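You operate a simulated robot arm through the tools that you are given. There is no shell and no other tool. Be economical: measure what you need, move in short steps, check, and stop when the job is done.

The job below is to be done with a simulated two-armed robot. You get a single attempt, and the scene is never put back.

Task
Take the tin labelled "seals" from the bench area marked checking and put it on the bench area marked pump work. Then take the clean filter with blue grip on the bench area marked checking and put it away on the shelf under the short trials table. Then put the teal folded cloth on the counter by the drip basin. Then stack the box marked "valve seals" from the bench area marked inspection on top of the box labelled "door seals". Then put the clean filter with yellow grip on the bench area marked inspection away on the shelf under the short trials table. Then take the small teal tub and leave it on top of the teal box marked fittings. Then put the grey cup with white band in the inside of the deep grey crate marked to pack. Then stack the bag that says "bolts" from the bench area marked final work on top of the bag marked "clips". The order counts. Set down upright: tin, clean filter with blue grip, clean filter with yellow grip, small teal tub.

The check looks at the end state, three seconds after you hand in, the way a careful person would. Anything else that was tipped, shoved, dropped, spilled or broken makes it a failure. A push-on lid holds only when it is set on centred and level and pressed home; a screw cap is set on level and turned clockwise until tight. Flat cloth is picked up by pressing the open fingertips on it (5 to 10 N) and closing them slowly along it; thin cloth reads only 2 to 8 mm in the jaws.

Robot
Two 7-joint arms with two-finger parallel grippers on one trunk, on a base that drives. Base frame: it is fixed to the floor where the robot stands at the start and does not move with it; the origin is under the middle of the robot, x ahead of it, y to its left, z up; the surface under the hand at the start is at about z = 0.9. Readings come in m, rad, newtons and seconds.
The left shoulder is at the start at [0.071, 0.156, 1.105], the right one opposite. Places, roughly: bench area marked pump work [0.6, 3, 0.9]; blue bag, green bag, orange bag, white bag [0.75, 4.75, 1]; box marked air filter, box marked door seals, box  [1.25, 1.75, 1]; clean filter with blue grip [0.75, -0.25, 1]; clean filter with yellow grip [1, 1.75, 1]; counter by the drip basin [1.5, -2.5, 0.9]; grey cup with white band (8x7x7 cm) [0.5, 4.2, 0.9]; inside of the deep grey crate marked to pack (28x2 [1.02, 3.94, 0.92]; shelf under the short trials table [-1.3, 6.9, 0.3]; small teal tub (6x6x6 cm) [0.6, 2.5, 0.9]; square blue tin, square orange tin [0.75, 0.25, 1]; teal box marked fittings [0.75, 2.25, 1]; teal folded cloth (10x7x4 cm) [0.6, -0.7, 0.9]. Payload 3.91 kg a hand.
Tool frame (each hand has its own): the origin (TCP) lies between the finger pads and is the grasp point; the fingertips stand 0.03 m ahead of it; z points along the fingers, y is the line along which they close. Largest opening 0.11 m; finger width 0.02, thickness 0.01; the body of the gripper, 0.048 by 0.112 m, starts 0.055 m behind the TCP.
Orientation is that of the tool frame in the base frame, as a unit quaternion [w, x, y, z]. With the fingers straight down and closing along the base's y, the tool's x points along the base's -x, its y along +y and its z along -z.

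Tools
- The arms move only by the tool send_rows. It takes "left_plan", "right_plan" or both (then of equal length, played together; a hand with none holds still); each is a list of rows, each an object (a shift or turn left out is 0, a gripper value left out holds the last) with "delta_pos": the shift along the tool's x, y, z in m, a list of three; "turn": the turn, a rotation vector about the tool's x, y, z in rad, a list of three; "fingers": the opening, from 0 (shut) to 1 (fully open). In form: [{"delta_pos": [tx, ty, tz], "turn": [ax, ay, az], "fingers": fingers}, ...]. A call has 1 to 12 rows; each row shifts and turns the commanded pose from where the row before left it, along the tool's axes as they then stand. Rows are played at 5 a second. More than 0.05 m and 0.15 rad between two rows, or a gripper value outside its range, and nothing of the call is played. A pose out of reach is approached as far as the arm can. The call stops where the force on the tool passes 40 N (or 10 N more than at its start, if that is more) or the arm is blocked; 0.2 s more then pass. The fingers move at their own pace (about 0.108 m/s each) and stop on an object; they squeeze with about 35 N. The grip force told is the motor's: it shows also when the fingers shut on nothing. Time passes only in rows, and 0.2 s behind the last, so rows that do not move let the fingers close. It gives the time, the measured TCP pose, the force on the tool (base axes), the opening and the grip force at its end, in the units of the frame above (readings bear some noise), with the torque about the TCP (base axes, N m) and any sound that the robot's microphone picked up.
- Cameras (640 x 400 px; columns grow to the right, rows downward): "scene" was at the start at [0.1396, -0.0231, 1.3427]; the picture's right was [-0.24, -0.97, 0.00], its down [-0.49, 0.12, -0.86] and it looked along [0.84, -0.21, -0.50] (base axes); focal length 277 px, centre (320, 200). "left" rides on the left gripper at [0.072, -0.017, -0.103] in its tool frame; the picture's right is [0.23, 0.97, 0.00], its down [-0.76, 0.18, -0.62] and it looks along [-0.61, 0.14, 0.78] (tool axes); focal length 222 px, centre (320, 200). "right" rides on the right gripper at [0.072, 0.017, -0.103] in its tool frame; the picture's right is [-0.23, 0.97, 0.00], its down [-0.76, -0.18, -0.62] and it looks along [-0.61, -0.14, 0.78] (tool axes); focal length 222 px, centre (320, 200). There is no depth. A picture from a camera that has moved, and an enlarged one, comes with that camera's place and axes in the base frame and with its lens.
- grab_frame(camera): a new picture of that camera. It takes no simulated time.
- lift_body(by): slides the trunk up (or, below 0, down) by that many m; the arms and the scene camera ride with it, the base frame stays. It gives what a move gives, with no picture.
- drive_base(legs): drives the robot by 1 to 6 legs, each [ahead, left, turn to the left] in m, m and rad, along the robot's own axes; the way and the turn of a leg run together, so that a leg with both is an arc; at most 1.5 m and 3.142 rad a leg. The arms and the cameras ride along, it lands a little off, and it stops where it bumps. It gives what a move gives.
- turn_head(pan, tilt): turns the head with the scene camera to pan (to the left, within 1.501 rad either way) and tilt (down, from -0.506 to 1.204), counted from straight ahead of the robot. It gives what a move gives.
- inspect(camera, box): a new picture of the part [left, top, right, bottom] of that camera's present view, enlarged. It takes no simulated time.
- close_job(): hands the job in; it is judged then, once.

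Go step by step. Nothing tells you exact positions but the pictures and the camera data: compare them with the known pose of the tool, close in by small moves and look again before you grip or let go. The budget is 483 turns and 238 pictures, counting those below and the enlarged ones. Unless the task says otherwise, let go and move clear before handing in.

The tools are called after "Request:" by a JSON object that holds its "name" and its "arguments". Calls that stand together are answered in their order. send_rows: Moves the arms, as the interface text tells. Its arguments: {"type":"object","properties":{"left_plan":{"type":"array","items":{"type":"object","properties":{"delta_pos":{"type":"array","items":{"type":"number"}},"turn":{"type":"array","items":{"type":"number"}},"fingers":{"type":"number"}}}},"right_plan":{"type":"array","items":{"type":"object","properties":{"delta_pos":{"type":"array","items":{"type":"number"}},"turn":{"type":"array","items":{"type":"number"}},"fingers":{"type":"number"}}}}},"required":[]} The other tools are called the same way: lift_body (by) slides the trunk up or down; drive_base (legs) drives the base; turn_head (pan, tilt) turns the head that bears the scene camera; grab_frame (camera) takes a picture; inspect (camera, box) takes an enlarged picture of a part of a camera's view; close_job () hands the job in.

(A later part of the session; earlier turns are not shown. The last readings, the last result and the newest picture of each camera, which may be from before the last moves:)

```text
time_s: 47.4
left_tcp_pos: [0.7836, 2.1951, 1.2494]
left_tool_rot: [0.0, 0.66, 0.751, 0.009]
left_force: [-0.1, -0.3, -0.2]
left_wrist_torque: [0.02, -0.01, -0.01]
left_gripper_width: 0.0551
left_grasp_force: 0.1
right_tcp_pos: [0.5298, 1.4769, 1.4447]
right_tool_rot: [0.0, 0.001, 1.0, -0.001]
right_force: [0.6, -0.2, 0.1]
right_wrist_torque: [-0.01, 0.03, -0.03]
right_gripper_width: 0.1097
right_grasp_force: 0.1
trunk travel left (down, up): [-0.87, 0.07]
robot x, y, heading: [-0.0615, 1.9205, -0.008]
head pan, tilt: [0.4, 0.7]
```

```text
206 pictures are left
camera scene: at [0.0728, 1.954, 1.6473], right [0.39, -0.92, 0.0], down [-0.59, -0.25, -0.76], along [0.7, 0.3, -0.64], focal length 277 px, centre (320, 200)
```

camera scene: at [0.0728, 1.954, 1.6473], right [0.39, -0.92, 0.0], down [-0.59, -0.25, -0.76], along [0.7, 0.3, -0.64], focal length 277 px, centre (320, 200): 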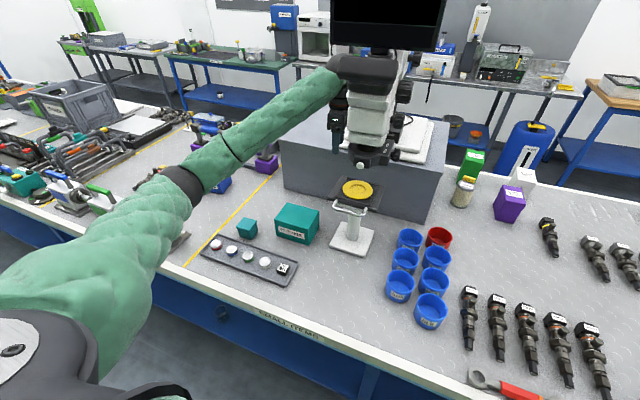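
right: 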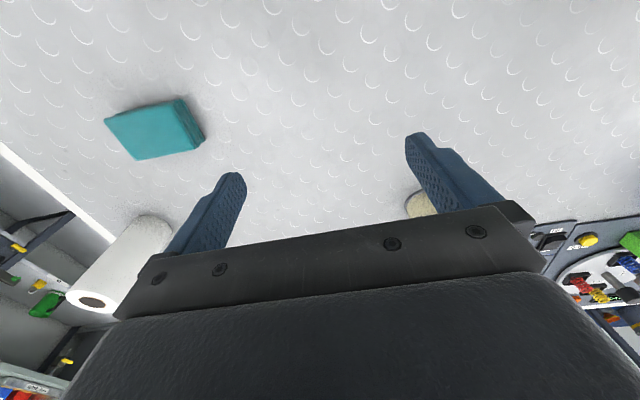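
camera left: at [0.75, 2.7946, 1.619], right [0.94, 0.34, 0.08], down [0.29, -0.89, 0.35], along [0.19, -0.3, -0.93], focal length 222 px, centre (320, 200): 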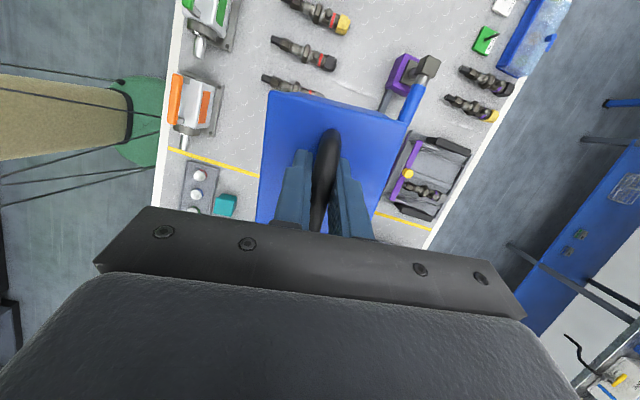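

A refused arm move let my hand bump the microscope. I'll back off to the left first, then retract properly, checking each step.

Request:
{"name": "drive_base", "arguments": {"legs": [[0, 0.12, 0]]}}

Request:
{"name": "grab_frame", "arguments": {"camera": "scene"}}

```text
time_s: 48.6
left_tcp_pos: [0.7855, 2.3146, 1.2486]
left_tool_rot: [0.0, 0.66, 0.751, 0.008]
left_force: [0.5, -0.4, -0.5]
left_wrist_torque: [-0.02, 0.03, -0.02]
left_gripper_width: 0.055
left_grasp_force: 0.0
right_tcp_pos: [0.5288, 1.5957, 1.4459]
right_tool_rot: [0.0, 0.001, 1.0, -0.002]
right_force: [0.3, 0.7, 0.0]
right_wrist_torque: [0.01, 0.0, 0.0]
right_gripper_width: 0.1099
right_grasp_force: 0.0
trunk travel left (down, up): [-0.87, 0.07]
robot x, y, heading: [-0.0615, 2.0443, -0.004]
head pan, tilt: [0.4, 0.7]
```

```text
205 pictures are left
camera scene: at [0.0725, 2.0737, 1.6474], right [0.39, -0.92, 0.0], down [-0.59, -0.25, -0.76], along [0.71, 0.3, -0.64], focal length 277 px, centre (320, 200)
```

scene: 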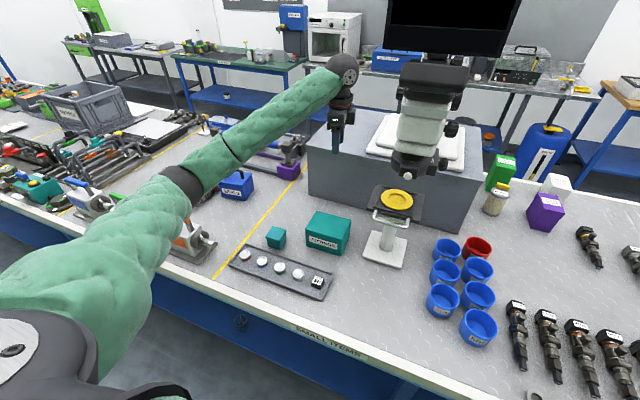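

The microscope looks undisturbed. Now I retract the left hand properly with smaller rows.

Request:
{"name": "send_rows", "arguments": {"left_plan": [{"delta_pos": [0.006, -0.045, 0]}, {"delta_pos": [0.006, -0.045, 0]}, {"delta_pos": [0.006, -0.045, 0]}, {"delta_pos": [0.006, -0.045, 0]}, {"delta_pos": [0.006, -0.045, 0]}, {"delta_pos": [0, 0, -0.045]}, {"delta_pos": [0, 0, -0.045]}, {"delta_pos": [0, 0, -0.045]}, {"delta_pos": [0, 0, -0.045]}, {}]}}

```text
time_s: 50.8
left_tcp_pos: [0.555, 2.3158, 1.4259]
left_tool_rot: [0.0, 0.66, 0.751, 0.008]
left_force: [-0.1, -0.3, 0.3]
left_wrist_torque: [0.01, -0.03, -0.05]
left_gripper_width: 0.055
left_grasp_force: 0.0
right_tcp_pos: [0.5296, 1.597, 1.4455]
right_tool_rot: [0.0, 0.002, 1.0, -0.001]
right_force: [-0.3, -0.4, 0.4]
right_wrist_torque: [0.0, -0.02, 0.0]
right_gripper_width: 0.1099
right_grasp_force: 0.0
trunk travel left (down, up): [-0.87, 0.07]
robot x, y, heading: [-0.0597, 2.0398, -0.002]
head pan, tilt: [0.4, 0.7]
```

Hands are back; I'll move the base 0.12 m away from the bench and then drive right.

Request:
{"name": "drive_base", "arguments": {"legs": [[-0.12, 0, 0], [0, -1.3, 0], [0, -0.6, 0]]}}

Request:
{"name": "turn_head", "arguments": {"pan": 0.3, "tilt": 0.7}}

Request:
{"name": "grab_frame", "arguments": {"camera": "scene"}}

```text
time_s: 61.2
left_tcp_pos: [0.3843, 0.3757, 1.4252]
left_tool_rot: [0.0, 0.675, 0.738, 0.009]
left_force: [-0.2, 0.6, 0.8]
left_wrist_torque: [0.0, -0.01, -0.02]
left_gripper_width: 0.055
left_grasp_force: 0.0
right_tcp_pos: [0.3304, -0.3423, 1.4455]
right_tool_rot: [0.0, 0.023, 1.0, -0.002]
right_force: [0.3, 0.3, -0.1]
right_wrist_torque: [-0.01, -0.01, 0.02]
right_gripper_width: 0.1097
right_grasp_force: 0.0
trunk travel left (down, up): [-0.87, 0.07]
robot x, y, heading: [-0.2362, 0.1271, -0.05]
head pan, tilt: [0.4, 0.7]
```

```text
time_s: 61.9
left_tcp_pos: [0.3852, 0.3748, 1.4255]
left_tool_rot: [0.001, 0.675, 0.738, 0.009]
left_force: [0.0, -0.2, -0.1]
left_wrist_torque: [-0.03, -0.01, -0.04]
left_gripper_width: 0.055
left_grasp_force: 0.1
right_tcp_pos: [0.3308, -0.3444, 1.4441]
right_tool_rot: [-0.001, 0.021, 1.0, -0.002]
right_force: [0.7, 0.3, -0.6]
right_wrist_torque: [-0.03, -0.01, 0.03]
right_gripper_width: 0.11
right_grasp_force: 0.1
trunk travel left (down, up): [-0.87, 0.07]
robot x, y, heading: [-0.2371, 0.1261, -0.046]
head pan, tilt: [0.3, 0.7]
```

```text
204 pictures are left
camera scene: at [-0.1031, 0.1444, 1.6474], right [0.25, -0.97, 0.0], down [-0.62, -0.16, -0.76], along [0.74, 0.19, -0.64], focal length 277 px, centre (320, 200)
```

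scene: 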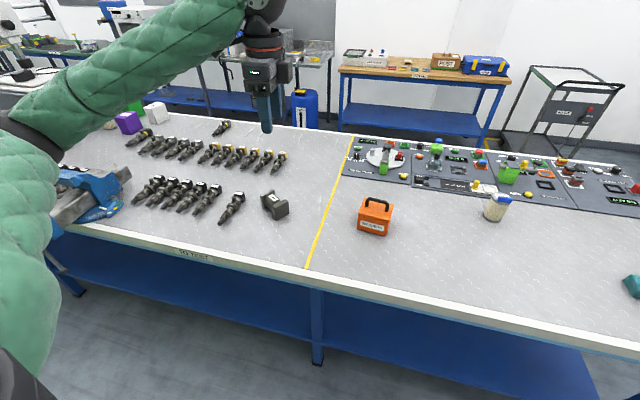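

I'll inspect the jig's present pose from here.

Request:
{"name": "inspect", "arguments": {"camera": "scene", "box": [210, 160, 330, 240]}}

```text
5.00 times, centred on (270, 200) of scene
camera zoom: at [-0.1031, 0.1444, 1.6474], right [0.25, -0.97, 0.0], down [-0.62, -0.16, -0.76], along [0.74, 0.19, -0.64], focal length 1384 px, centre (570, 200)
```

zoom: 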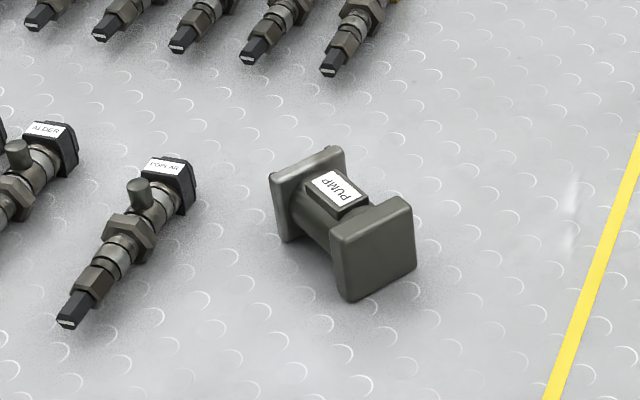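

The jig's shift is only about 2 cm and it sits as before, so I'll leave it. Now position for the right hand to take the blue-grip filter near [0.815,-0.32].

Request:
{"name": "drive_base", "arguments": {"legs": [[0, -0.15, 0.046], [0.235, 0, 0]]}}

Request:
{"name": "turn_head", "arguments": {"pan": -0.3, "tilt": 0.75}}

Request:
{"name": "grab_frame", "arguments": {"camera": "scene"}}

```text
time_s: 64.6
left_tcp_pos: [0.6056, 0.2548, 1.4266]
left_tool_rot: [0.001, 0.657, 0.754, 0.009]
left_force: [0.8, 0.5, 0.8]
left_wrist_torque: [0.0, 0.0, 0.0]
left_gripper_width: 0.055
left_grasp_force: 0.1
right_tcp_pos: [0.5846, -0.4661, 1.4457]
right_tool_rot: [0.0, -0.002, 1.0, -0.001]
right_force: [-1.2, 0.3, -0.3]
right_wrist_torque: [0.01, 0.02, -0.01]
right_gripper_width: 0.1098
right_grasp_force: 0.0
trunk travel left (down, up): [-0.87, 0.07]
robot x, y, heading: [-0.0061, -0.0209, 0.001]
head pan, tilt: [0.3, 0.7]
```

```text
time_s: 65.6
left_tcp_pos: [0.6041, 0.2543, 1.4268]
left_tool_rot: [0.0, 0.657, 0.754, 0.008]
left_force: [-0.4, -0.1, 1.1]
left_wrist_torque: [0.01, 0.0, 0.0]
left_gripper_width: 0.055
left_grasp_force: 0.1
right_tcp_pos: [0.5836, -0.4642, 1.4454]
right_tool_rot: [0.001, -0.001, 1.0, -0.001]
right_force: [-0.2, -0.7, 0.5]
right_wrist_torque: [0.02, 0.01, 0.01]
right_gripper_width: 0.1102
right_grasp_force: 0.0
trunk travel left (down, up): [-0.87, 0.07]
robot x, y, heading: [-0.0027, -0.0212, 0.005]
head pan, tilt: [-0.3, 0.75]
```

```text
202 pictures are left
camera scene: at [0.1254, -0.048, 1.6433], right [-0.29, -0.96, 0.0], down [-0.65, 0.2, -0.73], along [0.7, -0.21, -0.68], focal length 277 px, centre (320, 200)
```

scene: 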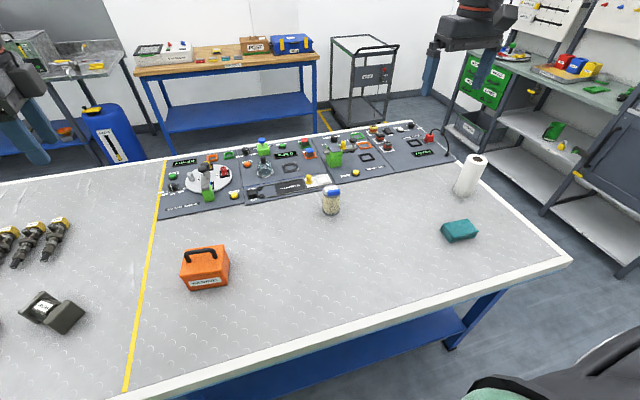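

I'll zoom on the filter to see the grip's orientation.

Request:
{"name": "inspect", "arguments": {"camera": "scene", "box": [300, 170, 360, 225]}}

```text
7.27 times, centred on (330, 198) of scene
camera zoom: at [0.1254, -0.048, 1.6433], right [-0.29, -0.96, 0.0], down [-0.65, 0.2, -0.73], along [0.7, -0.21, -0.68], focal length 2013 px, centre (247, 218)
```

zoom: 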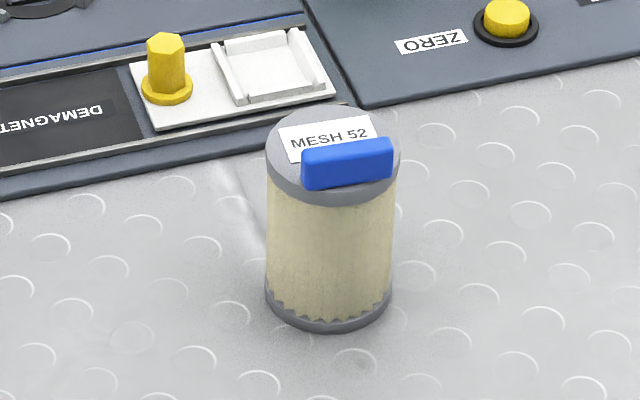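

The blue grip is a bar along y at the near side of the cap (about [0.811,-0.304], top z≈1.01). I'll rotate the right hand to close across it and move above.

Request:
{"name": "send_rows", "arguments": {"right_plan": [{"turn": [0, 0, -0.141]}, {"turn": [0, 0, -0.141]}, {"turn": [0, 0, -0.141]}, {"turn": [0, 0, -0.141]}, {"turn": [0, 0, -0.141]}, {"turn": [0, 0, -0.141]}, {"turn": [0, 0, -0.141]}, {"turn": [0, 0, -0.141]}, {"turn": [0, 0, -0.141]}, {"turn": [0, 0, -0.141], "fingers": 0.6}, {}]}}

Request:
{"name": "send_rows", "arguments": {"right_plan": [{"delta_pos": [-0.033, -0.033, 0]}, {"delta_pos": [-0.033, -0.033, 0]}, {"delta_pos": [-0.033, -0.033, 0]}, {"delta_pos": [-0.033, -0.033, 0]}, {"delta_pos": [-0.033, -0.033, 0]}, {"delta_pos": [-0.03, -0.033, 0]}, {"delta_pos": [0, 0, 0.048]}, {"delta_pos": [0, 0, 0.048]}, {"delta_pos": [0, 0, 0.048]}, {"delta_pos": [0, 0, 0.048]}, {"delta_pos": [0, 0, 0.048]}, {}]}}

Request:
{"name": "grab_frame", "arguments": {"camera": "right"}}

Request:
{"name": "grab_frame", "arguments": {"camera": "scene"}}

```text
time_s: 68.0
left_tcp_pos: [0.6065, 0.2502, 1.4254]
left_tool_rot: [-0.001, 0.657, 0.754, 0.009]
left_force: [0.1, 0.3, 0.1]
left_wrist_torque: [0.03, 0.02, 0.02]
left_gripper_width: 0.0549
left_grasp_force: 0.0
right_tcp_pos: [0.4266, -0.2071, 1.4722]
right_tool_rot: [-0.001, -0.643, 0.766, -0.002]
right_force: [0.2, 0.3, -0.1]
right_wrist_torque: [0.03, -0.01, 0.0]
right_gripper_width: 0.0659
right_grasp_force: 0.1
right hand out of reach, approached as far as the arm can: row 5, 6, 7, 8, 9, 10
trunk travel left (down, up): [-0.87, 0.07]
robot x, y, heading: [-0.003, -0.0258, 0.002]
head pan, tilt: [-0.3, 0.75]
```

```text
time_s: 70.6
left_tcp_pos: [0.6048, 0.2538, 1.4263]
left_tool_rot: [0.001, 0.658, 0.753, 0.008]
left_force: [0.1, -0.8, 0.2]
left_wrist_torque: [0.01, 0.0, -0.03]
left_gripper_width: 0.055
left_grasp_force: 0.1
right_tcp_pos: [0.5474, -0.0637, 1.2397]
right_tool_rot: [0.0, -0.65, 0.76, -0.001]
right_force: [-0.3, -0.4, -0.3]
right_wrist_torque: [0.0, -0.05, -0.01]
right_gripper_width: 0.0662
right_grasp_force: 0.1
right hand out of reach, approached as far as the arm can: row 1, 2, 3, 4, 5, 6, 9, 10, 11
trunk travel left (down, up): [-0.87, 0.07]
robot x, y, heading: [-0.0063, -0.0225, 0.005]
head pan, tilt: [-0.3, 0.75]
```

```text
200 pictures are left
camera right: at [0.519, -0.1321, 1.343], right [-0.93, 0.38, 0.0], down [0.29, 0.73, 0.62], along [0.24, 0.58, -0.78], focal length 222 px, centre (320, 200)
```

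right: 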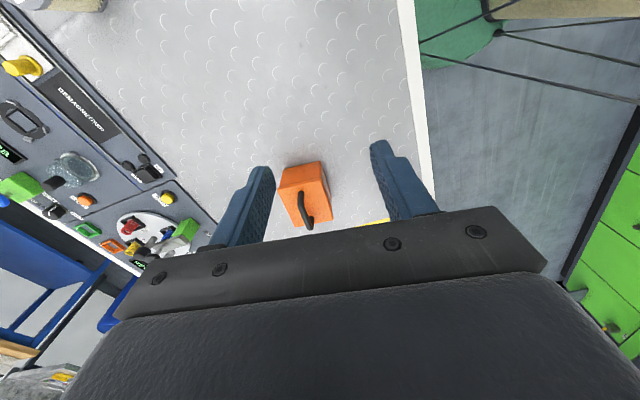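

```text
199 pictures are left
camera scene: at [0.1259, -0.0482, 1.6432], right [-0.29, -0.96, 0.0], down [-0.65, 0.2, -0.73], along [0.7, -0.21, -0.68], focal length 277 px, centre (320, 200)
```

scene: 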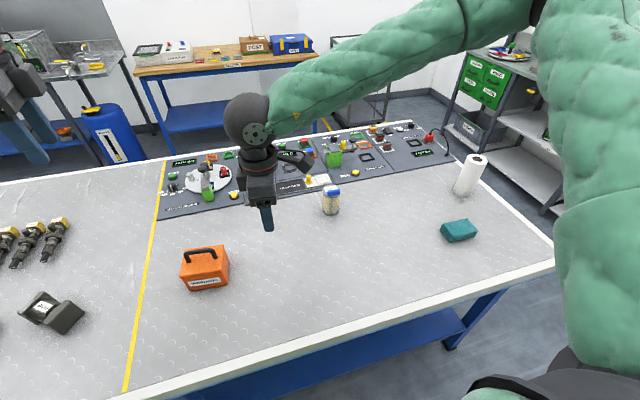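

That turn direction hits the wrist limit. I'll turn back the other way (to the equivalent +100° orientation).

Request:
{"name": "send_rows", "arguments": {"right_plan": [{"delta_pos": [0, 0, -0.04], "turn": [0, 0, 0.147]}, {"delta_pos": [0, 0, -0.04], "turn": [0, 0, 0.147]}, {"turn": [0, 0, 0.147]}, {"turn": [0, 0, 0.147]}, {"turn": [0, 0, 0.147]}, {"turn": [0, 0, 0.147]}, {"turn": [0, 0, 0.147]}, {"turn": [0, 0, 0.147]}, {"turn": [0, 0, 0.147]}, {"turn": [0, 0, 0.147]}, {"turn": [0, 0, 0.147]}, {}]}}

Request:
{"name": "send_rows", "arguments": {"right_plan": [{"turn": [0, 0, 0.147]}, {"turn": [0, 0, 0.147]}, {"turn": [0, 0, 0.147]}, {"turn": [0, 0, 0.147]}, {"turn": [0, 0, 0.147]}, {"turn": [0, 0, 0.147]}, {"turn": [0, 0, 0.147]}, {"turn": [0, 0, 0.147]}, {"turn": [0, 0, 0.147]}, {"turn": [0, 0, 0.147]}, {"turn": [0, 0, 0.055]}, {}]}}

Request:
{"name": "grab_frame", "arguments": {"camera": "right"}}

Request:
{"name": "grab_frame", "arguments": {"camera": "scene"}}

```text
time_s: 73.2
left_tcp_pos: [0.6058, 0.2544, 1.4264]
left_tool_rot: [0.001, 0.657, 0.753, 0.009]
left_force: [-0.4, -0.5, -1.0]
left_wrist_torque: [-0.01, -0.04, -0.03]
left_gripper_width: 0.0549
left_grasp_force: 0.0
right_tcp_pos: [0.5477, -0.0629, 1.3202]
right_tool_rot: [0.0, 0.101, 0.995, -0.001]
right_force: [0.0, -0.3, 0.3]
right_wrist_torque: [0.0, 0.01, 0.01]
right_gripper_width: 0.0661
right_grasp_force: 0.0
trunk travel left (down, up): [-0.87, 0.07]
robot x, y, heading: [-0.0039, -0.0232, 0.003]
head pan, tilt: [-0.3, 0.75]
```

```text
time_s: 75.8
left_tcp_pos: [0.6052, 0.2537, 1.4256]
left_tool_rot: [0.001, 0.658, 0.753, 0.009]
left_force: [0.0, 0.0, 0.1]
left_wrist_torque: [0.0, 0.03, 0.0]
left_gripper_width: 0.0549
left_grasp_force: 0.1
right_tcp_pos: [0.5479, -0.0619, 1.3212]
right_tool_rot: [0.001, 0.76, 0.65, 0.0]
right_force: [0.1, -1.0, -0.3]
right_wrist_torque: [-0.03, 0.01, 0.01]
right_gripper_width: 0.066
right_grasp_force: 0.0
trunk travel left (down, up): [-0.87, 0.07]
robot x, y, heading: [-0.0065, -0.0196, 0.003]
head pan, tilt: [-0.3, 0.75]
```

```text
198 pictures are left
camera right: at [0.5761, 0.0077, 1.4232], right [0.93, -0.38, 0.0], down [-0.29, -0.72, 0.63], along [-0.23, -0.58, -0.78], focal length 222 px, centre (320, 200)
```

right: 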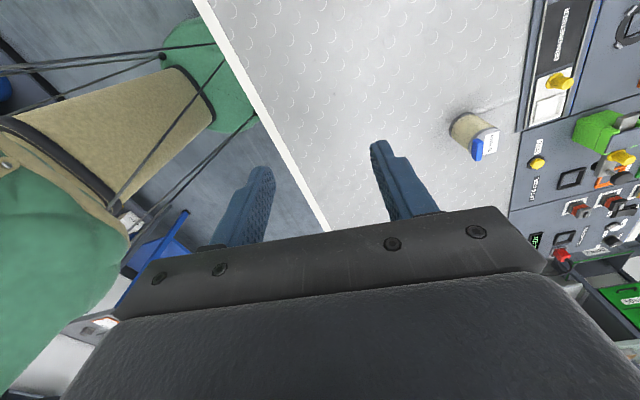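

```text
197 pictures are left
camera scene: at [0.1266, -0.0481, 1.6431], right [-0.29, -0.96, 0.0], down [-0.65, 0.2, -0.73], along [0.7, -0.21, -0.68], focal length 277 px, centre (320, 200)
```

scene: 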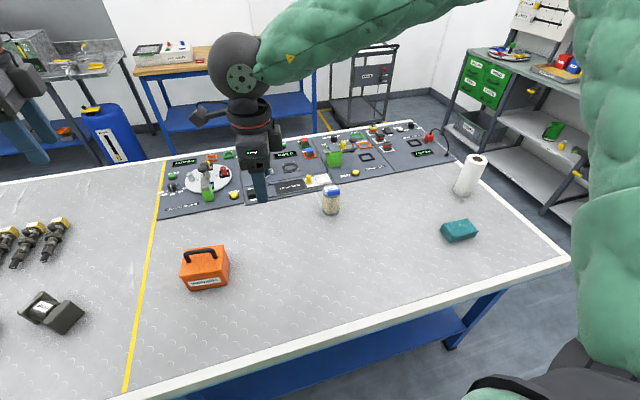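

Now both directions work. Move above the filter and part way down.

Request:
{"name": "send_rows", "arguments": {"right_plan": [{"delta_pos": [-0.0248, 0.0371, 0]}, {"delta_pos": [-0.0248, 0.0371, 0]}, {"delta_pos": [-0.0248, 0.0371, 0]}, {"delta_pos": [-0.0248, 0.0371, 0]}, {"delta_pos": [-0.0248, 0.0371, 0]}, {"delta_pos": [-0.0248, 0.0371, 0]}, {"delta_pos": [-0.0248, 0.0371, 0]}, {"delta_pos": [-0.0248, 0.0371, 0]}, {"delta_pos": [0, 0, 0.045]}, {"delta_pos": [0, 0, 0.045]}, {"delta_pos": [0, 0, 0.045]}, {"delta_pos": [0, 0, 0.045]}]}}

Request:
{"name": "grab_frame", "arguments": {"camera": "right"}}

Request:
{"name": "grab_frame", "arguments": {"camera": "scene"}}

```text
time_s: 78.4
left_tcp_pos: [0.6073, 0.2534, 1.4252]
left_tool_rot: [0.0, 0.657, 0.754, 0.008]
left_force: [0.5, -0.3, 0.3]
left_wrist_torque: [-0.01, 0.04, 0.0]
left_gripper_width: 0.0547
left_grasp_force: 0.0
right_tcp_pos: [0.8115, -0.3052, 1.1397]
right_tool_rot: [0.0, 0.761, 0.649, 0.0]
right_force: [0.3, -0.1, 0.8]
right_wrist_torque: [-0.02, 0.02, -0.02]
right_gripper_width: 0.0657
right_grasp_force: 0.0
trunk travel left (down, up): [-0.87, 0.07]
robot x, y, heading: [-0.0061, -0.024, -0.0]
head pan, tilt: [-0.3, 0.75]
```

```text
196 pictures are left
camera right: at [0.8396, -0.2359, 1.2418], right [0.93, -0.38, 0.0], down [-0.29, -0.72, 0.62], along [-0.23, -0.58, -0.78], focal length 222 px, centre (320, 200)
```

right: 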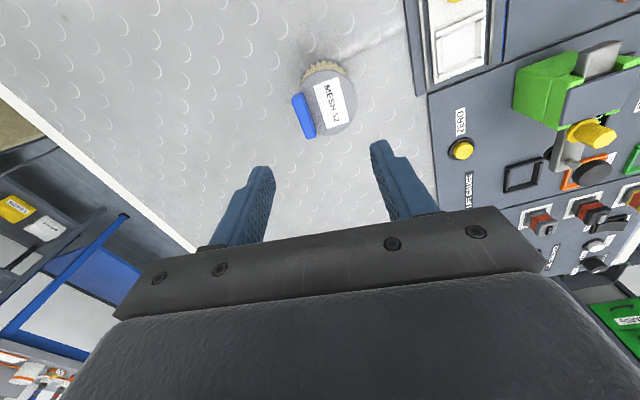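

```text
195 pictures are left
camera scene: at [0.1285, -0.0487, 1.6431], right [-0.29, -0.96, 0.0], down [-0.65, 0.2, -0.73], along [0.7, -0.21, -0.68], focal length 277 px, centre (320, 200)
```

scene: 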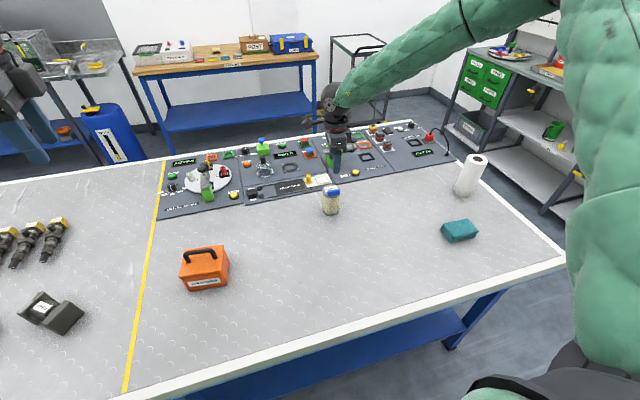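

The bar is about 1.6 cm nearer and turned a few degrees; I'll correct and descend more.

Request:
{"name": "send_rows", "arguments": {"right_plan": [{"delta_pos": [0, -0.016, 0.02], "turn": [0, 0, -0.11]}, {"delta_pos": [0, 0, 0.04]}, {}]}}

Request:
{"name": "grab_frame", "arguments": {"camera": "right"}}

Request:
{"name": "inspect", "arguments": {"camera": "scene", "box": [290, 120, 380, 225]}}

```text
time_s: 79.2
left_tcp_pos: [0.605, 0.2544, 1.4256]
left_tool_rot: [0.0, 0.658, 0.753, 0.009]
left_force: [0.0, 0.2, 0.2]
left_wrist_torque: [0.01, -0.03, 0.01]
left_gripper_width: 0.055
left_grasp_force: 0.0
right_tcp_pos: [0.7961, -0.3027, 1.0821]
right_tool_rot: [0.002, 0.723, 0.691, -0.001]
right_force: [-0.6, -0.6, 0.1]
right_wrist_torque: [0.01, -0.02, 0.0]
right_gripper_width: 0.0658
right_grasp_force: 0.1
trunk travel left (down, up): [-0.87, 0.07]
robot x, y, heading: [-0.0045, -0.0206, 0.003]
head pan, tilt: [-0.3, 0.75]
```

```text
194 pictures are left
camera right: at [0.8155, -0.2309, 1.185], right [0.96, -0.27, 0.0], down [-0.21, -0.75, 0.62], along [-0.17, -0.6, -0.78], focal length 222 px, centre (320, 200)
```

right: 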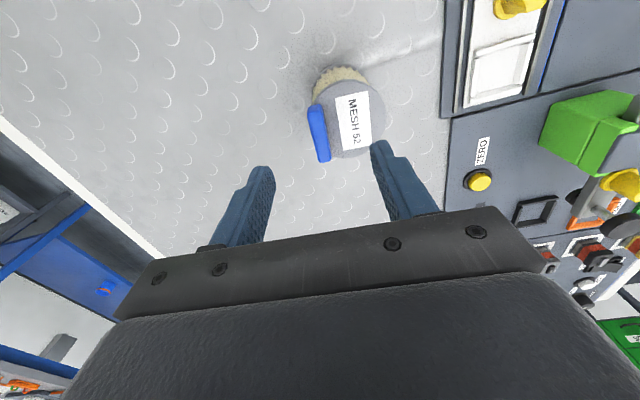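

```text
3.81 times, centred on (335, 172) of scene
camera zoom: at [0.1256, -0.048, 1.6433], right [-0.29, -0.96, 0.0], down [-0.65, 0.2, -0.73], along [0.7, -0.21, -0.68], focal length 1054 px, centre (263, 305)
```

zoom: 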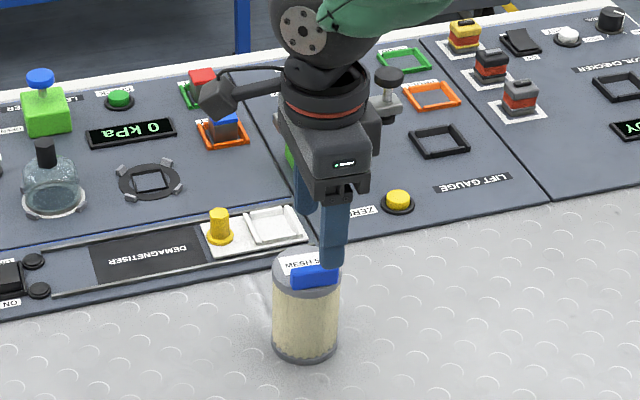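

Well aligned. Lower to just above the cap.

Request:
{"name": "send_rows", "arguments": {"right_plan": [{"delta_pos": [0.008, 0, 0.02]}, {"delta_pos": [0, 0, 0.02]}, {"delta_pos": [0, 0, 0.007]}, {}]}}

Request:
{"name": "inspect", "arguments": {"camera": "scene", "box": [310, 165, 360, 220]}}

Request:
{"name": "grab_frame", "arguments": {"camera": "right"}}

```text
time_s: 80.2
left_tcp_pos: [0.606, 0.2541, 1.4252]
left_tool_rot: [0.0, 0.657, 0.754, 0.009]
left_force: [-0.1, 0.1, 0.1]
left_wrist_torque: [-0.01, -0.01, 0.04]
left_gripper_width: 0.0549
left_grasp_force: 0.1
right_tcp_pos: [0.7841, -0.3051, 1.0505]
right_tool_rot: [0.0, 0.723, 0.691, 0.0]
right_force: [-0.4, 0.6, 0.4]
right_wrist_torque: [0.04, 0.04, 0.04]
right_gripper_width: 0.0662
right_grasp_force: 0.1
right hand out of reach, approached as far as the arm can: row 1, 2, 3
trunk travel left (down, up): [-0.87, 0.07]
robot x, y, heading: [-0.0011, -0.0251, 0.003]
head pan, tilt: [-0.3, 0.75]
```

```text
7.27 times, centred on (335, 192) of scene
camera zoom: at [0.1278, -0.0483, 1.643], right [-0.29, -0.96, 0.0], down [-0.65, 0.2, -0.73], along [0.7, -0.21, -0.68], focal length 2013 px, centre (211, 254)
```

zoom: 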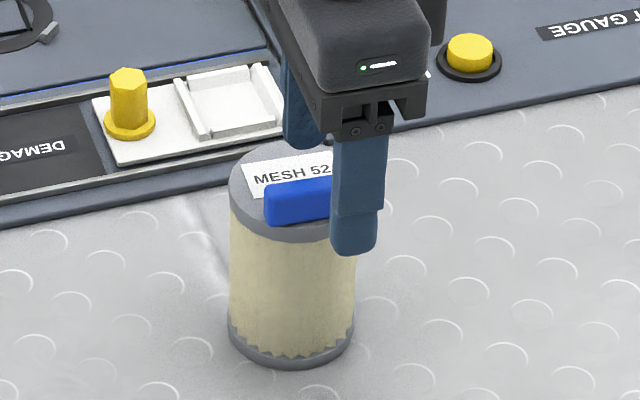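

```text
191 pictures are left
camera right: at [0.8043, -0.2332, 1.1527], right [0.96, -0.27, 0.0], down [-0.21, -0.75, 0.62], along [-0.17, -0.6, -0.78], focal length 222 px, centre (320, 200)
```

right: 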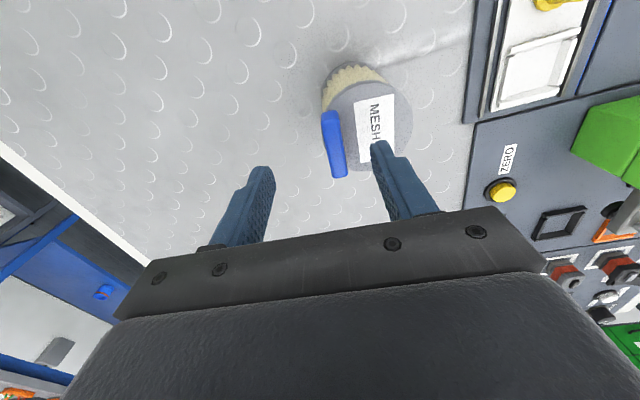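

The arm ran out of reach because the trunk is high. Raise the hand, lower the trunk 0.14 m, and re-approach.

Request:
{"name": "send_rows", "arguments": {"right_plan": [{"delta_pos": [0, 0, -0.045]}, {"delta_pos": [0, 0, -0.045]}, {"delta_pos": [0, 0, -0.045]}, {"delta_pos": [0, 0, -0.045]}, {"delta_pos": [0, 0, -0.02]}, {}]}}

Request:
{"name": "lift_body", "arguments": {"by": -0.14}}

Request:
{"name": "grab_frame", "arguments": {"camera": "right"}}

```text
time_s: 81.6
left_tcp_pos: [0.6061, 0.2537, 1.4256]
left_tool_rot: [0.0, 0.657, 0.754, 0.008]
left_force: [-0.6, -0.4, -0.5]
left_wrist_torque: [0.01, -0.02, 0.02]
left_gripper_width: 0.0548
left_grasp_force: 0.1
right_tcp_pos: [0.7845, -0.307, 1.2496]
right_tool_rot: [0.0, 0.723, 0.69, -0.001]
right_force: [-0.2, -0.3, -0.2]
right_wrist_torque: [0.01, 0.01, -0.02]
right_gripper_width: 0.066
right_grasp_force: 0.1
trunk travel left (down, up): [-0.87, 0.07]
robot x, y, heading: [-0.0041, -0.0227, 0.005]
head pan, tilt: [-0.3, 0.75]
```

```text
time_s: 83.3
left_tcp_pos: [0.6063, 0.254, 1.2854]
left_tool_rot: [0.0, 0.658, 0.753, 0.009]
left_force: [0.1, 0.3, -0.6]
left_wrist_torque: [0.0, -0.03, -0.02]
left_gripper_width: 0.0547
left_grasp_force: 0.1
right_tcp_pos: [0.7839, -0.3059, 1.1098]
right_tool_rot: [0.001, 0.724, 0.69, 0.0]
right_force: [0.3, -0.3, 0.4]
right_wrist_torque: [0.01, -0.01, -0.01]
right_gripper_width: 0.0659
right_grasp_force: 0.1
trunk travel left (down, up): [-0.73, 0.21]
robot x, y, heading: [-0.0033, -0.0254, 0.003]
head pan, tilt: [-0.3, 0.75]
```

```text
190 pictures are left
camera right: at [0.8036, -0.2343, 1.2126], right [0.96, -0.27, 0.0], down [-0.21, -0.75, 0.62], along [-0.17, -0.6, -0.78], focal length 222 px, centre (320, 200)
```

right: 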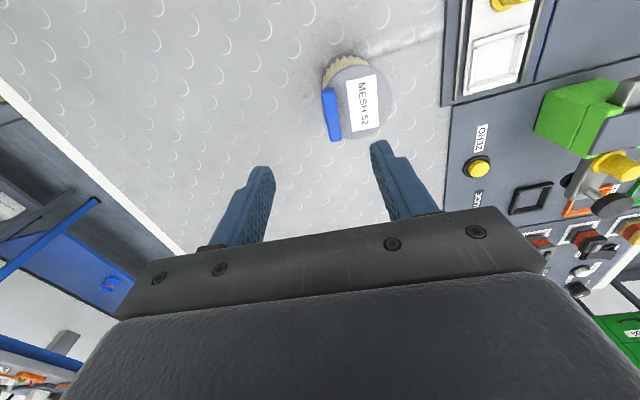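

Correct by 1.1 cm each way and descend.

Request:
{"name": "send_rows", "arguments": {"right_plan": [{"delta_pos": [0.011, 0.011, 0.02]}, {"delta_pos": [0, 0, 0.03]}, {"delta_pos": [0, 0, 0.024]}, {}]}}

Request:
{"name": "inspect", "arguments": {"camera": "scene", "box": [300, 130, 370, 200]}}

Request:
{"name": "grab_frame", "arguments": {"camera": "right"}}

```text
time_s: 84.3
left_tcp_pos: [0.6054, 0.2533, 1.2858]
left_tool_rot: [0.0, 0.657, 0.754, 0.008]
left_force: [0.1, -0.4, 0.0]
left_wrist_torque: [-0.01, -0.02, 0.0]
left_gripper_width: 0.0551
left_grasp_force: 0.0
right_tcp_pos: [0.7949, -0.2956, 1.0349]
right_tool_rot: [0.001, 0.723, 0.691, -0.002]
right_force: [0.2, 0.5, -0.2]
right_wrist_torque: [-0.01, 0.03, 0.04]
right_gripper_width: 0.0662
right_grasp_force: 0.2
trunk travel left (down, up): [-0.73, 0.21]
robot x, y, heading: [-0.0055, -0.0231, 0.004]
head pan, tilt: [-0.3, 0.75]
```

```text
5.71 times, centred on (335, 165) of scene
camera zoom: at [0.1267, -0.048, 1.5031], right [-0.29, -0.96, 0.0], down [-0.65, 0.2, -0.73], along [0.7, -0.21, -0.68], focal length 1582 px, centre (234, 400)
```

zoom: 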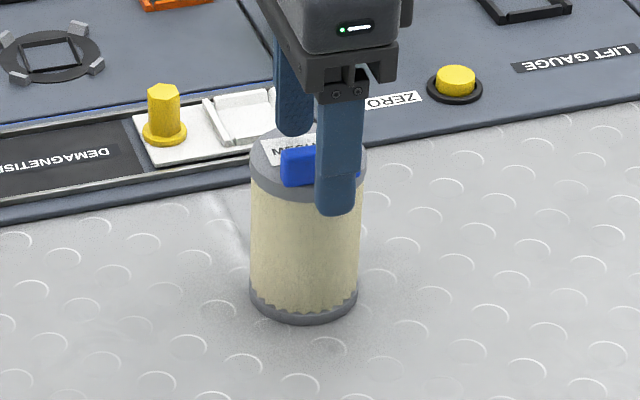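

```text
188 pictures are left
camera right: at [0.8146, -0.2242, 1.138], right [0.96, -0.27, 0.0], down [-0.21, -0.75, 0.63], along [-0.17, -0.6, -0.78], focal length 222 px, centre (320, 200)
```

right: 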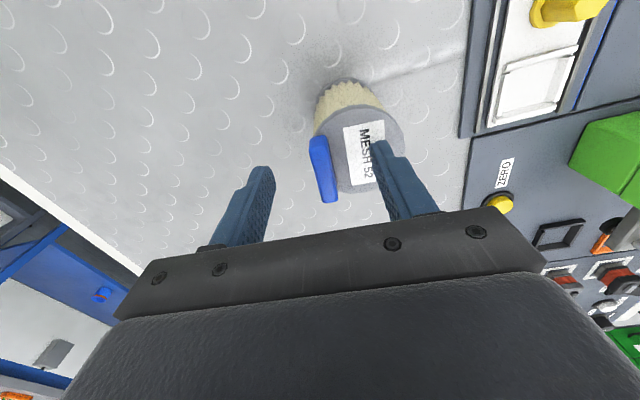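

Aligned with the bar; lower about 1 cm more and close.

Request:
{"name": "send_rows", "arguments": {"right_plan": [{"delta_pos": [0, 0, 0.005]}, {"delta_pos": [0, 0, 0.005]}, {}, {"fingers": 0.3}, {"fingers": 0}, {}, {}]}}

Request:
{"name": "inspect", "arguments": {"camera": "scene", "box": [300, 130, 370, 200]}}

```text
time_s: 85.4
left_tcp_pos: [0.6043, 0.2551, 1.2858]
left_tool_rot: [0.001, 0.658, 0.753, 0.01]
left_force: [0.5, 0.0, -0.6]
left_wrist_torque: [0.02, 0.02, 0.0]
left_gripper_width: 0.055
left_grasp_force: 0.2
right_tcp_pos: [0.7964, -0.2943, 1.0312]
right_tool_rot: [0.003, 0.723, 0.691, 0.004]
right_force: [-5.5, 2.2, 14.9]
right_wrist_torque: [0.67, 0.33, 0.1]
right_gripper_width: 0.0111
right_grasp_force: 35.0
trunk travel left (down, up): [-0.73, 0.21]
robot x, y, heading: [-0.0038, -0.0224, 0.001]
head pan, tilt: [-0.3, 0.75]
stopped in row 5 (right hand): the force on the tool passed its limit at 42 N (the readings are from after the stop); the commanded pose is now the measured one
```

```text
5.71 times, centred on (335, 165) of scene
camera zoom: at [0.1256, -0.0483, 1.503], right [-0.29, -0.96, 0.0], down [-0.65, 0.2, -0.73], along [0.7, -0.21, -0.68], focal length 1582 px, centre (234, 400)
```

zoom: 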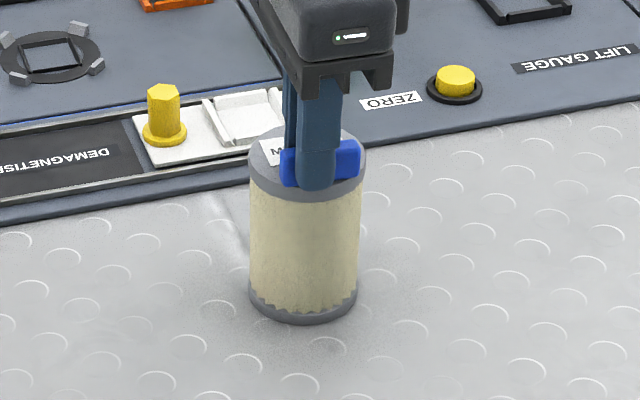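

The grip is held (11 mm). Lift and check.

Request:
{"name": "send_rows", "arguments": {"right_plan": [{"delta_pos": [0, 0, -0.02]}, {"delta_pos": [0, 0, -0.04]}, {"delta_pos": [0, 0, -0.045]}, {"delta_pos": [0, 0, -0.045]}, {}]}}

Request:
{"name": "grab_frame", "arguments": {"camera": "scene"}}

Request:
{"name": "grab_frame", "arguments": {"camera": "right"}}

```text
time_s: 86.6
left_tcp_pos: [0.6071, 0.2542, 1.2859]
left_tool_rot: [0.0, 0.658, 0.753, 0.008]
left_force: [-0.1, 0.6, -0.3]
left_wrist_torque: [0.0, 0.02, 0.04]
left_gripper_width: 0.055
left_grasp_force: 0.0
right_tcp_pos: [0.7963, -0.2969, 1.1803]
right_tool_rot: [0.003, 0.723, 0.691, 0.002]
right_force: [-0.1, 0.3, -0.5]
right_wrist_torque: [0.05, 0.03, 0.01]
right_gripper_width: 0.0111
right_grasp_force: 35.1
trunk travel left (down, up): [-0.73, 0.21]
robot x, y, heading: [-0.0033, -0.0236, 0.001]
head pan, tilt: [-0.3, 0.75]
```

```text
186 pictures are left
camera scene: at [0.1278, -0.0485, 1.503], right [-0.29, -0.96, 0.0], down [-0.65, 0.2, -0.73], along [0.7, -0.21, -0.68], focal length 277 px, centre (320, 200)
```

scene: 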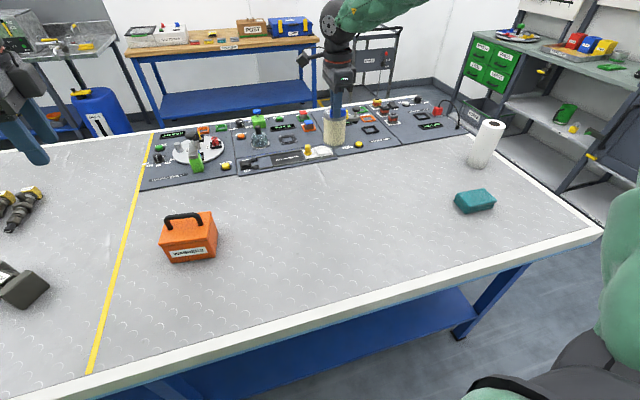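

```text
185 pictures are left
camera right: at [0.8155, -0.2241, 1.2832], right [0.96, -0.27, 0.01], down [-0.22, -0.75, 0.62], along [-0.16, -0.6, -0.78], focal length 222 px, centre (320, 200)
```

right: 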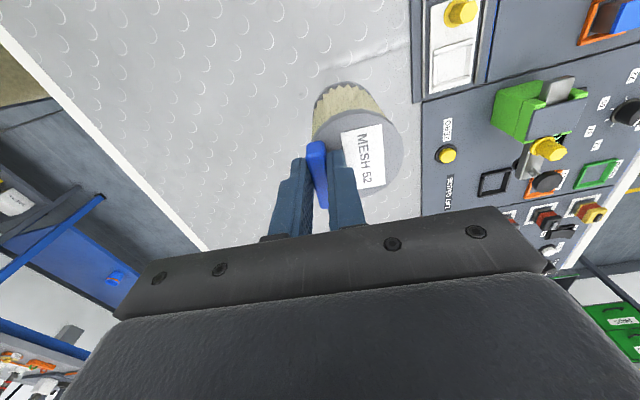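

The filter is held upright. Retract, raise the trunk, back away from the bench, and head towards the short trials table.

Request:
{"name": "send_rows", "arguments": {"right_plan": [{"delta_pos": [0, -0.045, -0.01]}, {"delta_pos": [0, -0.045, -0.01]}, {"delta_pos": [0, -0.045, -0.01]}, {"delta_pos": [0, -0.045, -0.01]}, {"delta_pos": [0, -0.045, -0.01]}, {}]}}

Request:
{"name": "lift_body", "arguments": {"by": 0.14}}

Request:
{"name": "drive_base", "arguments": {"legs": [[-0.28, 0, 0], [0, 1.4, 0.01], [0, 1.4, 0.03]]}}

Request:
{"name": "turn_head", "arguments": {"pan": 1.3, "tilt": 0.4}}

Request:
{"name": "grab_frame", "arguments": {"camera": "scene"}}

```text
time_s: 88.0
left_tcp_pos: [0.6061, 0.2552, 1.2844]
left_tool_rot: [0.001, 0.658, 0.753, 0.008]
left_force: [-0.4, 0.1, 0.7]
left_wrist_torque: [0.01, 0.02, 0.0]
left_gripper_width: 0.0549
left_grasp_force: 0.0
right_tcp_pos: [0.5738, -0.2829, 1.2254]
right_tool_rot: [0.002, 0.723, 0.691, 0.003]
right_force: [0.0, -0.2, -1.2]
right_wrist_torque: [-0.01, 0.02, -0.02]
right_gripper_width: 0.0112
right_grasp_force: 35.1
trunk travel left (down, up): [-0.73, 0.21]
robot x, y, heading: [-0.0025, -0.0225, 0.001]
head pan, tilt: [-0.3, 0.75]
```

```text
time_s: 89.7
left_tcp_pos: [0.6064, 0.2548, 1.426]
left_tool_rot: [0.0, 0.657, 0.753, 0.008]
left_force: [0.7, 0.0, 0.5]
left_wrist_torque: [0.01, -0.03, 0.02]
left_gripper_width: 0.0552
left_grasp_force: 0.1
right_tcp_pos: [0.5744, -0.2828, 1.3659]
right_tool_rot: [0.002, 0.723, 0.691, 0.003]
right_force: [1.1, 0.7, -0.5]
right_wrist_torque: [0.01, 0.01, 0.04]
right_gripper_width: 0.0111
right_grasp_force: 35.3
trunk travel left (down, up): [-0.87, 0.07]
robot x, y, heading: [-0.0021, -0.0211, 0.001]
head pan, tilt: [-0.3, 0.75]
```

```text
time_s: 105.0
left_tcp_pos: [0.2488, 3.1181, 1.4244]
left_tool_rot: [0.0, 0.636, 0.771, 0.008]
left_force: [-0.2, 0.5, 0.6]
left_wrist_torque: [0.01, 0.02, 0.03]
left_gripper_width: 0.0549
left_grasp_force: 0.0
right_tcp_pos: [0.2468, 2.5789, 1.3659]
right_tool_rot: [0.003, 0.704, 0.71, 0.003]
right_force: [0.5, 0.1, -1.2]
right_wrist_torque: [-0.02, 0.03, 0.02]
right_gripper_width: 0.011
right_grasp_force: 34.5
trunk travel left (down, up): [-0.87, 0.07]
robot x, y, heading: [-0.344, 2.8044, 0.061]
head pan, tilt: [-0.3, 0.75]
```

```text
time_s: 106.6
left_tcp_pos: [0.2481, 3.1164, 1.4269]
left_tool_rot: [0.0, 0.636, 0.771, 0.009]
left_force: [-0.5, -0.3, -0.3]
left_wrist_torque: [-0.01, 0.0, 0.01]
left_gripper_width: 0.055
left_grasp_force: 0.0
right_tcp_pos: [0.2457, 2.5791, 1.3649]
right_tool_rot: [0.003, 0.704, 0.71, 0.003]
right_force: [0.1, 0.7, -0.6]
right_wrist_torque: [0.02, 0.04, -0.06]
right_gripper_width: 0.0112
right_grasp_force: 35.2
trunk travel left (down, up): [-0.87, 0.07]
robot x, y, heading: [-0.3441, 2.8094, 0.057]
head pan, tilt: [1.3, 0.4]
```

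```text
184 pictures are left
camera scene: at [-0.2736, 2.9, 1.6743], right [0.98, -0.21, 0.0], down [-0.08, -0.38, -0.92], along [0.19, 0.9, -0.39], focal length 277 px, centre (320, 200)
```

scene: 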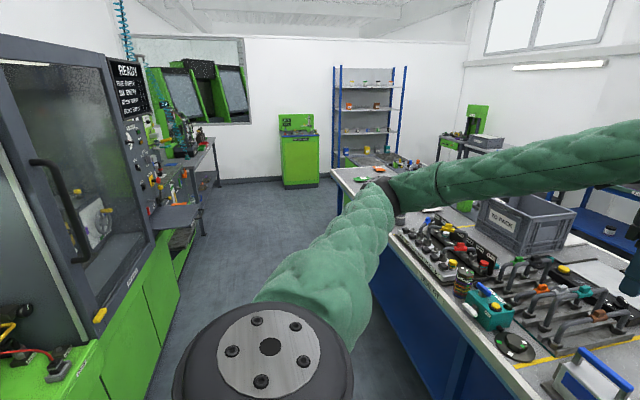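

The trials table is beyond the machine on the left (front edge about x≈-1.05). I'll continue to y≈5.6.

Request:
{"name": "drive_base", "arguments": {"legs": [[0, 1.4, -0.06], [0, 1.4, 0.02]]}}

Request:
{"name": "turn_head", "arguments": {"pan": 1.5, "tilt": 0.5}}

Request:
{"name": "grab_frame", "arguments": {"camera": "scene"}}

```text
time_s: 120.2
left_tcp_pos: [0.2186, 5.8842, 1.4261]
left_tool_rot: [0.0, 0.653, 0.757, 0.009]
left_force: [0.5, 1.7, 0.7]
left_wrist_torque: [-0.01, -0.03, 0.0]
left_gripper_width: 0.055
left_grasp_force: 0.0
right_tcp_pos: [0.191, 5.3462, 1.3661]
right_tool_rot: [0.003, 0.719, 0.695, 0.003]
right_force: [-0.3, -0.5, -0.8]
right_wrist_torque: [-0.03, 0.07, 0.0]
right_gripper_width: 0.0112
right_grasp_force: 35.2
trunk travel left (down, up): [-0.87, 0.07]
robot x, y, heading: [-0.3855, 5.602, 0.013]
head pan, tilt: [1.3, 0.4]
```

```text
time_s: 120.9
left_tcp_pos: [0.2194, 5.8862, 1.4258]
left_tool_rot: [0.0, 0.653, 0.758, 0.008]
left_force: [-0.3, -0.5, 0.1]
left_wrist_torque: [0.01, 0.04, 0.04]
left_gripper_width: 0.0549
left_grasp_force: 0.1
right_tcp_pos: [0.1906, 5.3463, 1.3662]
right_tool_rot: [0.003, 0.719, 0.695, 0.003]
right_force: [0.3, -0.4, -2.1]
right_wrist_torque: [0.03, 0.05, 0.0]
right_gripper_width: 0.0113
right_grasp_force: 34.9
trunk travel left (down, up): [-0.87, 0.07]
robot x, y, heading: [-0.3903, 5.601, 0.012]
head pan, tilt: [1.499, 0.499]
```

```text
183 pictures are left
camera scene: at [-0.331, 5.6913, 1.6652], right [1.0, -0.06, 0.0], down [-0.03, -0.48, -0.88], along [0.05, 0.88, -0.48], focal length 277 px, centre (320, 200)
```

scene: 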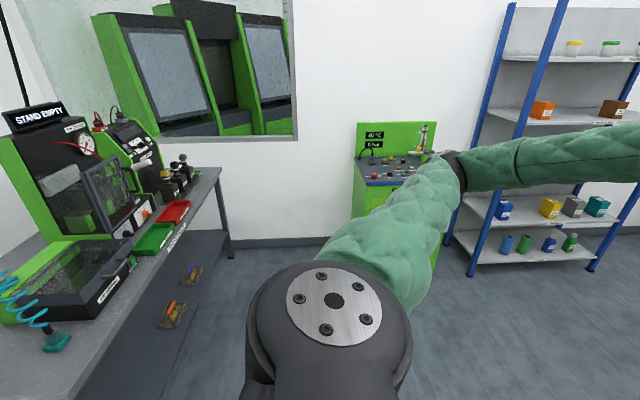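

Table front edge is x≈-0.94 with the shelf at z≈0.3 below. I'll move to an open spot, turn round to face it and look.

Request:
{"name": "drive_base", "arguments": {"legs": [[0, 0.5, 0], [0.35, 0.3, 0], [0, 0, 3.13]]}}

Request:
{"name": "turn_head", "arguments": {"pan": 0, "tilt": 0.6}}

Request:
{"name": "grab_frame", "arguments": {"camera": "scene"}}

```text
time_s: 133.6
left_tcp_pos: [-0.6568, 6.1163, 1.4255]
left_tool_rot: [0.008, 0.764, -0.645, 0.0]
left_force: [0.1, -0.1, 0.5]
left_wrist_torque: [-0.03, -0.02, 0.0]
left_gripper_width: 0.055
left_grasp_force: 0.1
right_tcp_pos: [-0.6429, 6.6548, 1.3651]
right_tool_rot: [-0.003, -0.703, 0.712, 0.002]
right_force: [-0.5, -0.4, -0.3]
right_wrist_torque: [-0.01, -0.03, -0.03]
right_gripper_width: 0.0111
right_grasp_force: 34.9
trunk travel left (down, up): [-0.87, 0.07]
robot x, y, heading: [-0.0574, 6.4155, -3.107]
head pan, tilt: [1.499, 0.499]
```

```text
time_s: 135.2
left_tcp_pos: [-0.6563, 6.1168, 1.4265]
left_tool_rot: [0.01, 0.764, -0.645, 0.0]
left_force: [-0.2, -0.5, -0.2]
left_wrist_torque: [-0.01, 0.0, 0.04]
left_gripper_width: 0.055
left_grasp_force: 0.0
right_tcp_pos: [-0.6416, 6.655, 1.3659]
right_tool_rot: [-0.003, -0.702, 0.712, 0.003]
right_force: [-0.1, 0.2, -2.3]
right_wrist_torque: [-0.02, 0.0, 0.02]
right_gripper_width: 0.0113
right_grasp_force: 35.2
trunk travel left (down, up): [-0.87, 0.07]
robot x, y, heading: [-0.0568, 6.4147, -3.105]
head pan, tilt: [0.0, 0.6]
```

```text
182 pictures are left
camera scene: at [-0.1945, 6.4064, 1.656], right [-0.04, 1.0, 0.0], down [0.56, 0.02, -0.82], along [-0.82, -0.03, -0.57], focal length 277 px, centre (320, 200)
```

scene: 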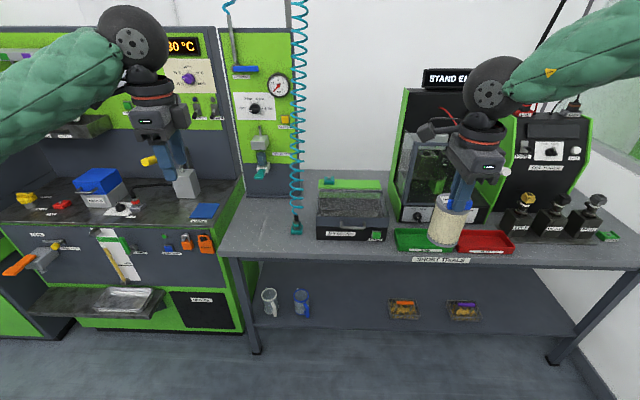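

The shelf is clear around [-1.12, 6.6] between the mugs and the filter trays. I'll pull the left hand back, then lower the trunk so the right hand can go in under the table.

Request:
{"name": "send_rows", "arguments": {"left_plan": [{"delta_pos": [0, -0.04, 0]}, {"delta_pos": [0, -0.04, 0]}, {"delta_pos": [0, -0.03, 0]}, {}]}}

Request:
{"name": "lift_body", "arguments": {"by": -0.8}}

Request:
{"name": "grab_frame", "arguments": {"camera": "scene"}}

Request:
{"name": "grab_frame", "arguments": {"camera": "right"}}

```text
time_s: 136.2
left_tcp_pos: [-0.5477, 6.1345, 1.4247]
left_tool_rot: [0.009, 0.765, -0.644, -0.001]
left_force: [0.2, 1.2, 0.7]
left_wrist_torque: [0.03, -0.02, -0.02]
left_gripper_width: 0.0554
left_grasp_force: 0.0
right_tcp_pos: [-0.6425, 6.6549, 1.3664]
right_tool_rot: [-0.002, -0.702, 0.712, 0.004]
right_force: [-0.9, 0.1, -0.9]
right_wrist_torque: [-0.01, -0.05, 0.0]
right_gripper_width: 0.0113
right_grasp_force: 34.8
trunk travel left (down, up): [-0.87, 0.07]
robot x, y, heading: [-0.0571, 6.4154, -3.103]
head pan, tilt: [0.0, 0.6]
```

```text
refused: -0.8 is not a number from -0.4 to 0.4
```

```text
181 pictures are left
camera scene: at [-0.1946, 6.4064, 1.656], right [-0.04, 1.0, 0.0], down [0.56, 0.02, -0.82], along [-0.82, -0.03, -0.57], focal length 277 px, centre (320, 200)
```

scene: 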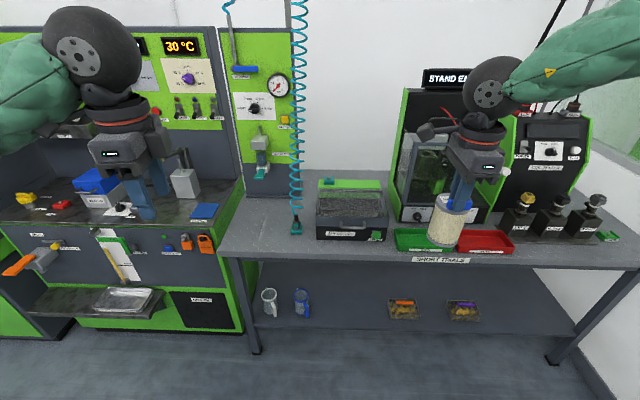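

```text
180 pictures are left
camera right: at [-0.6596, 6.5824, 1.4691], right [-0.97, 0.24, 0.01], down [0.19, 0.76, 0.62], along [0.14, 0.61, -0.78], focal length 222 px, centre (320, 200)
```

right: 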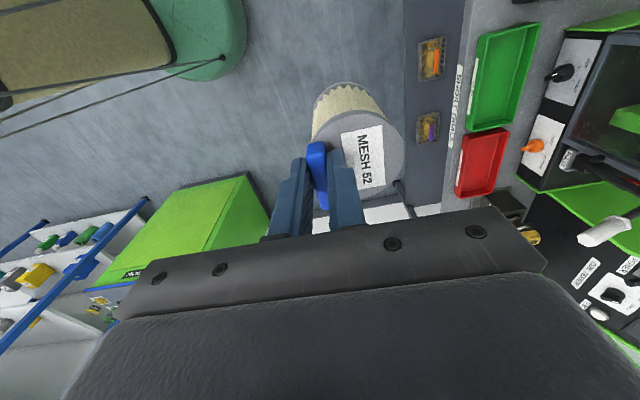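

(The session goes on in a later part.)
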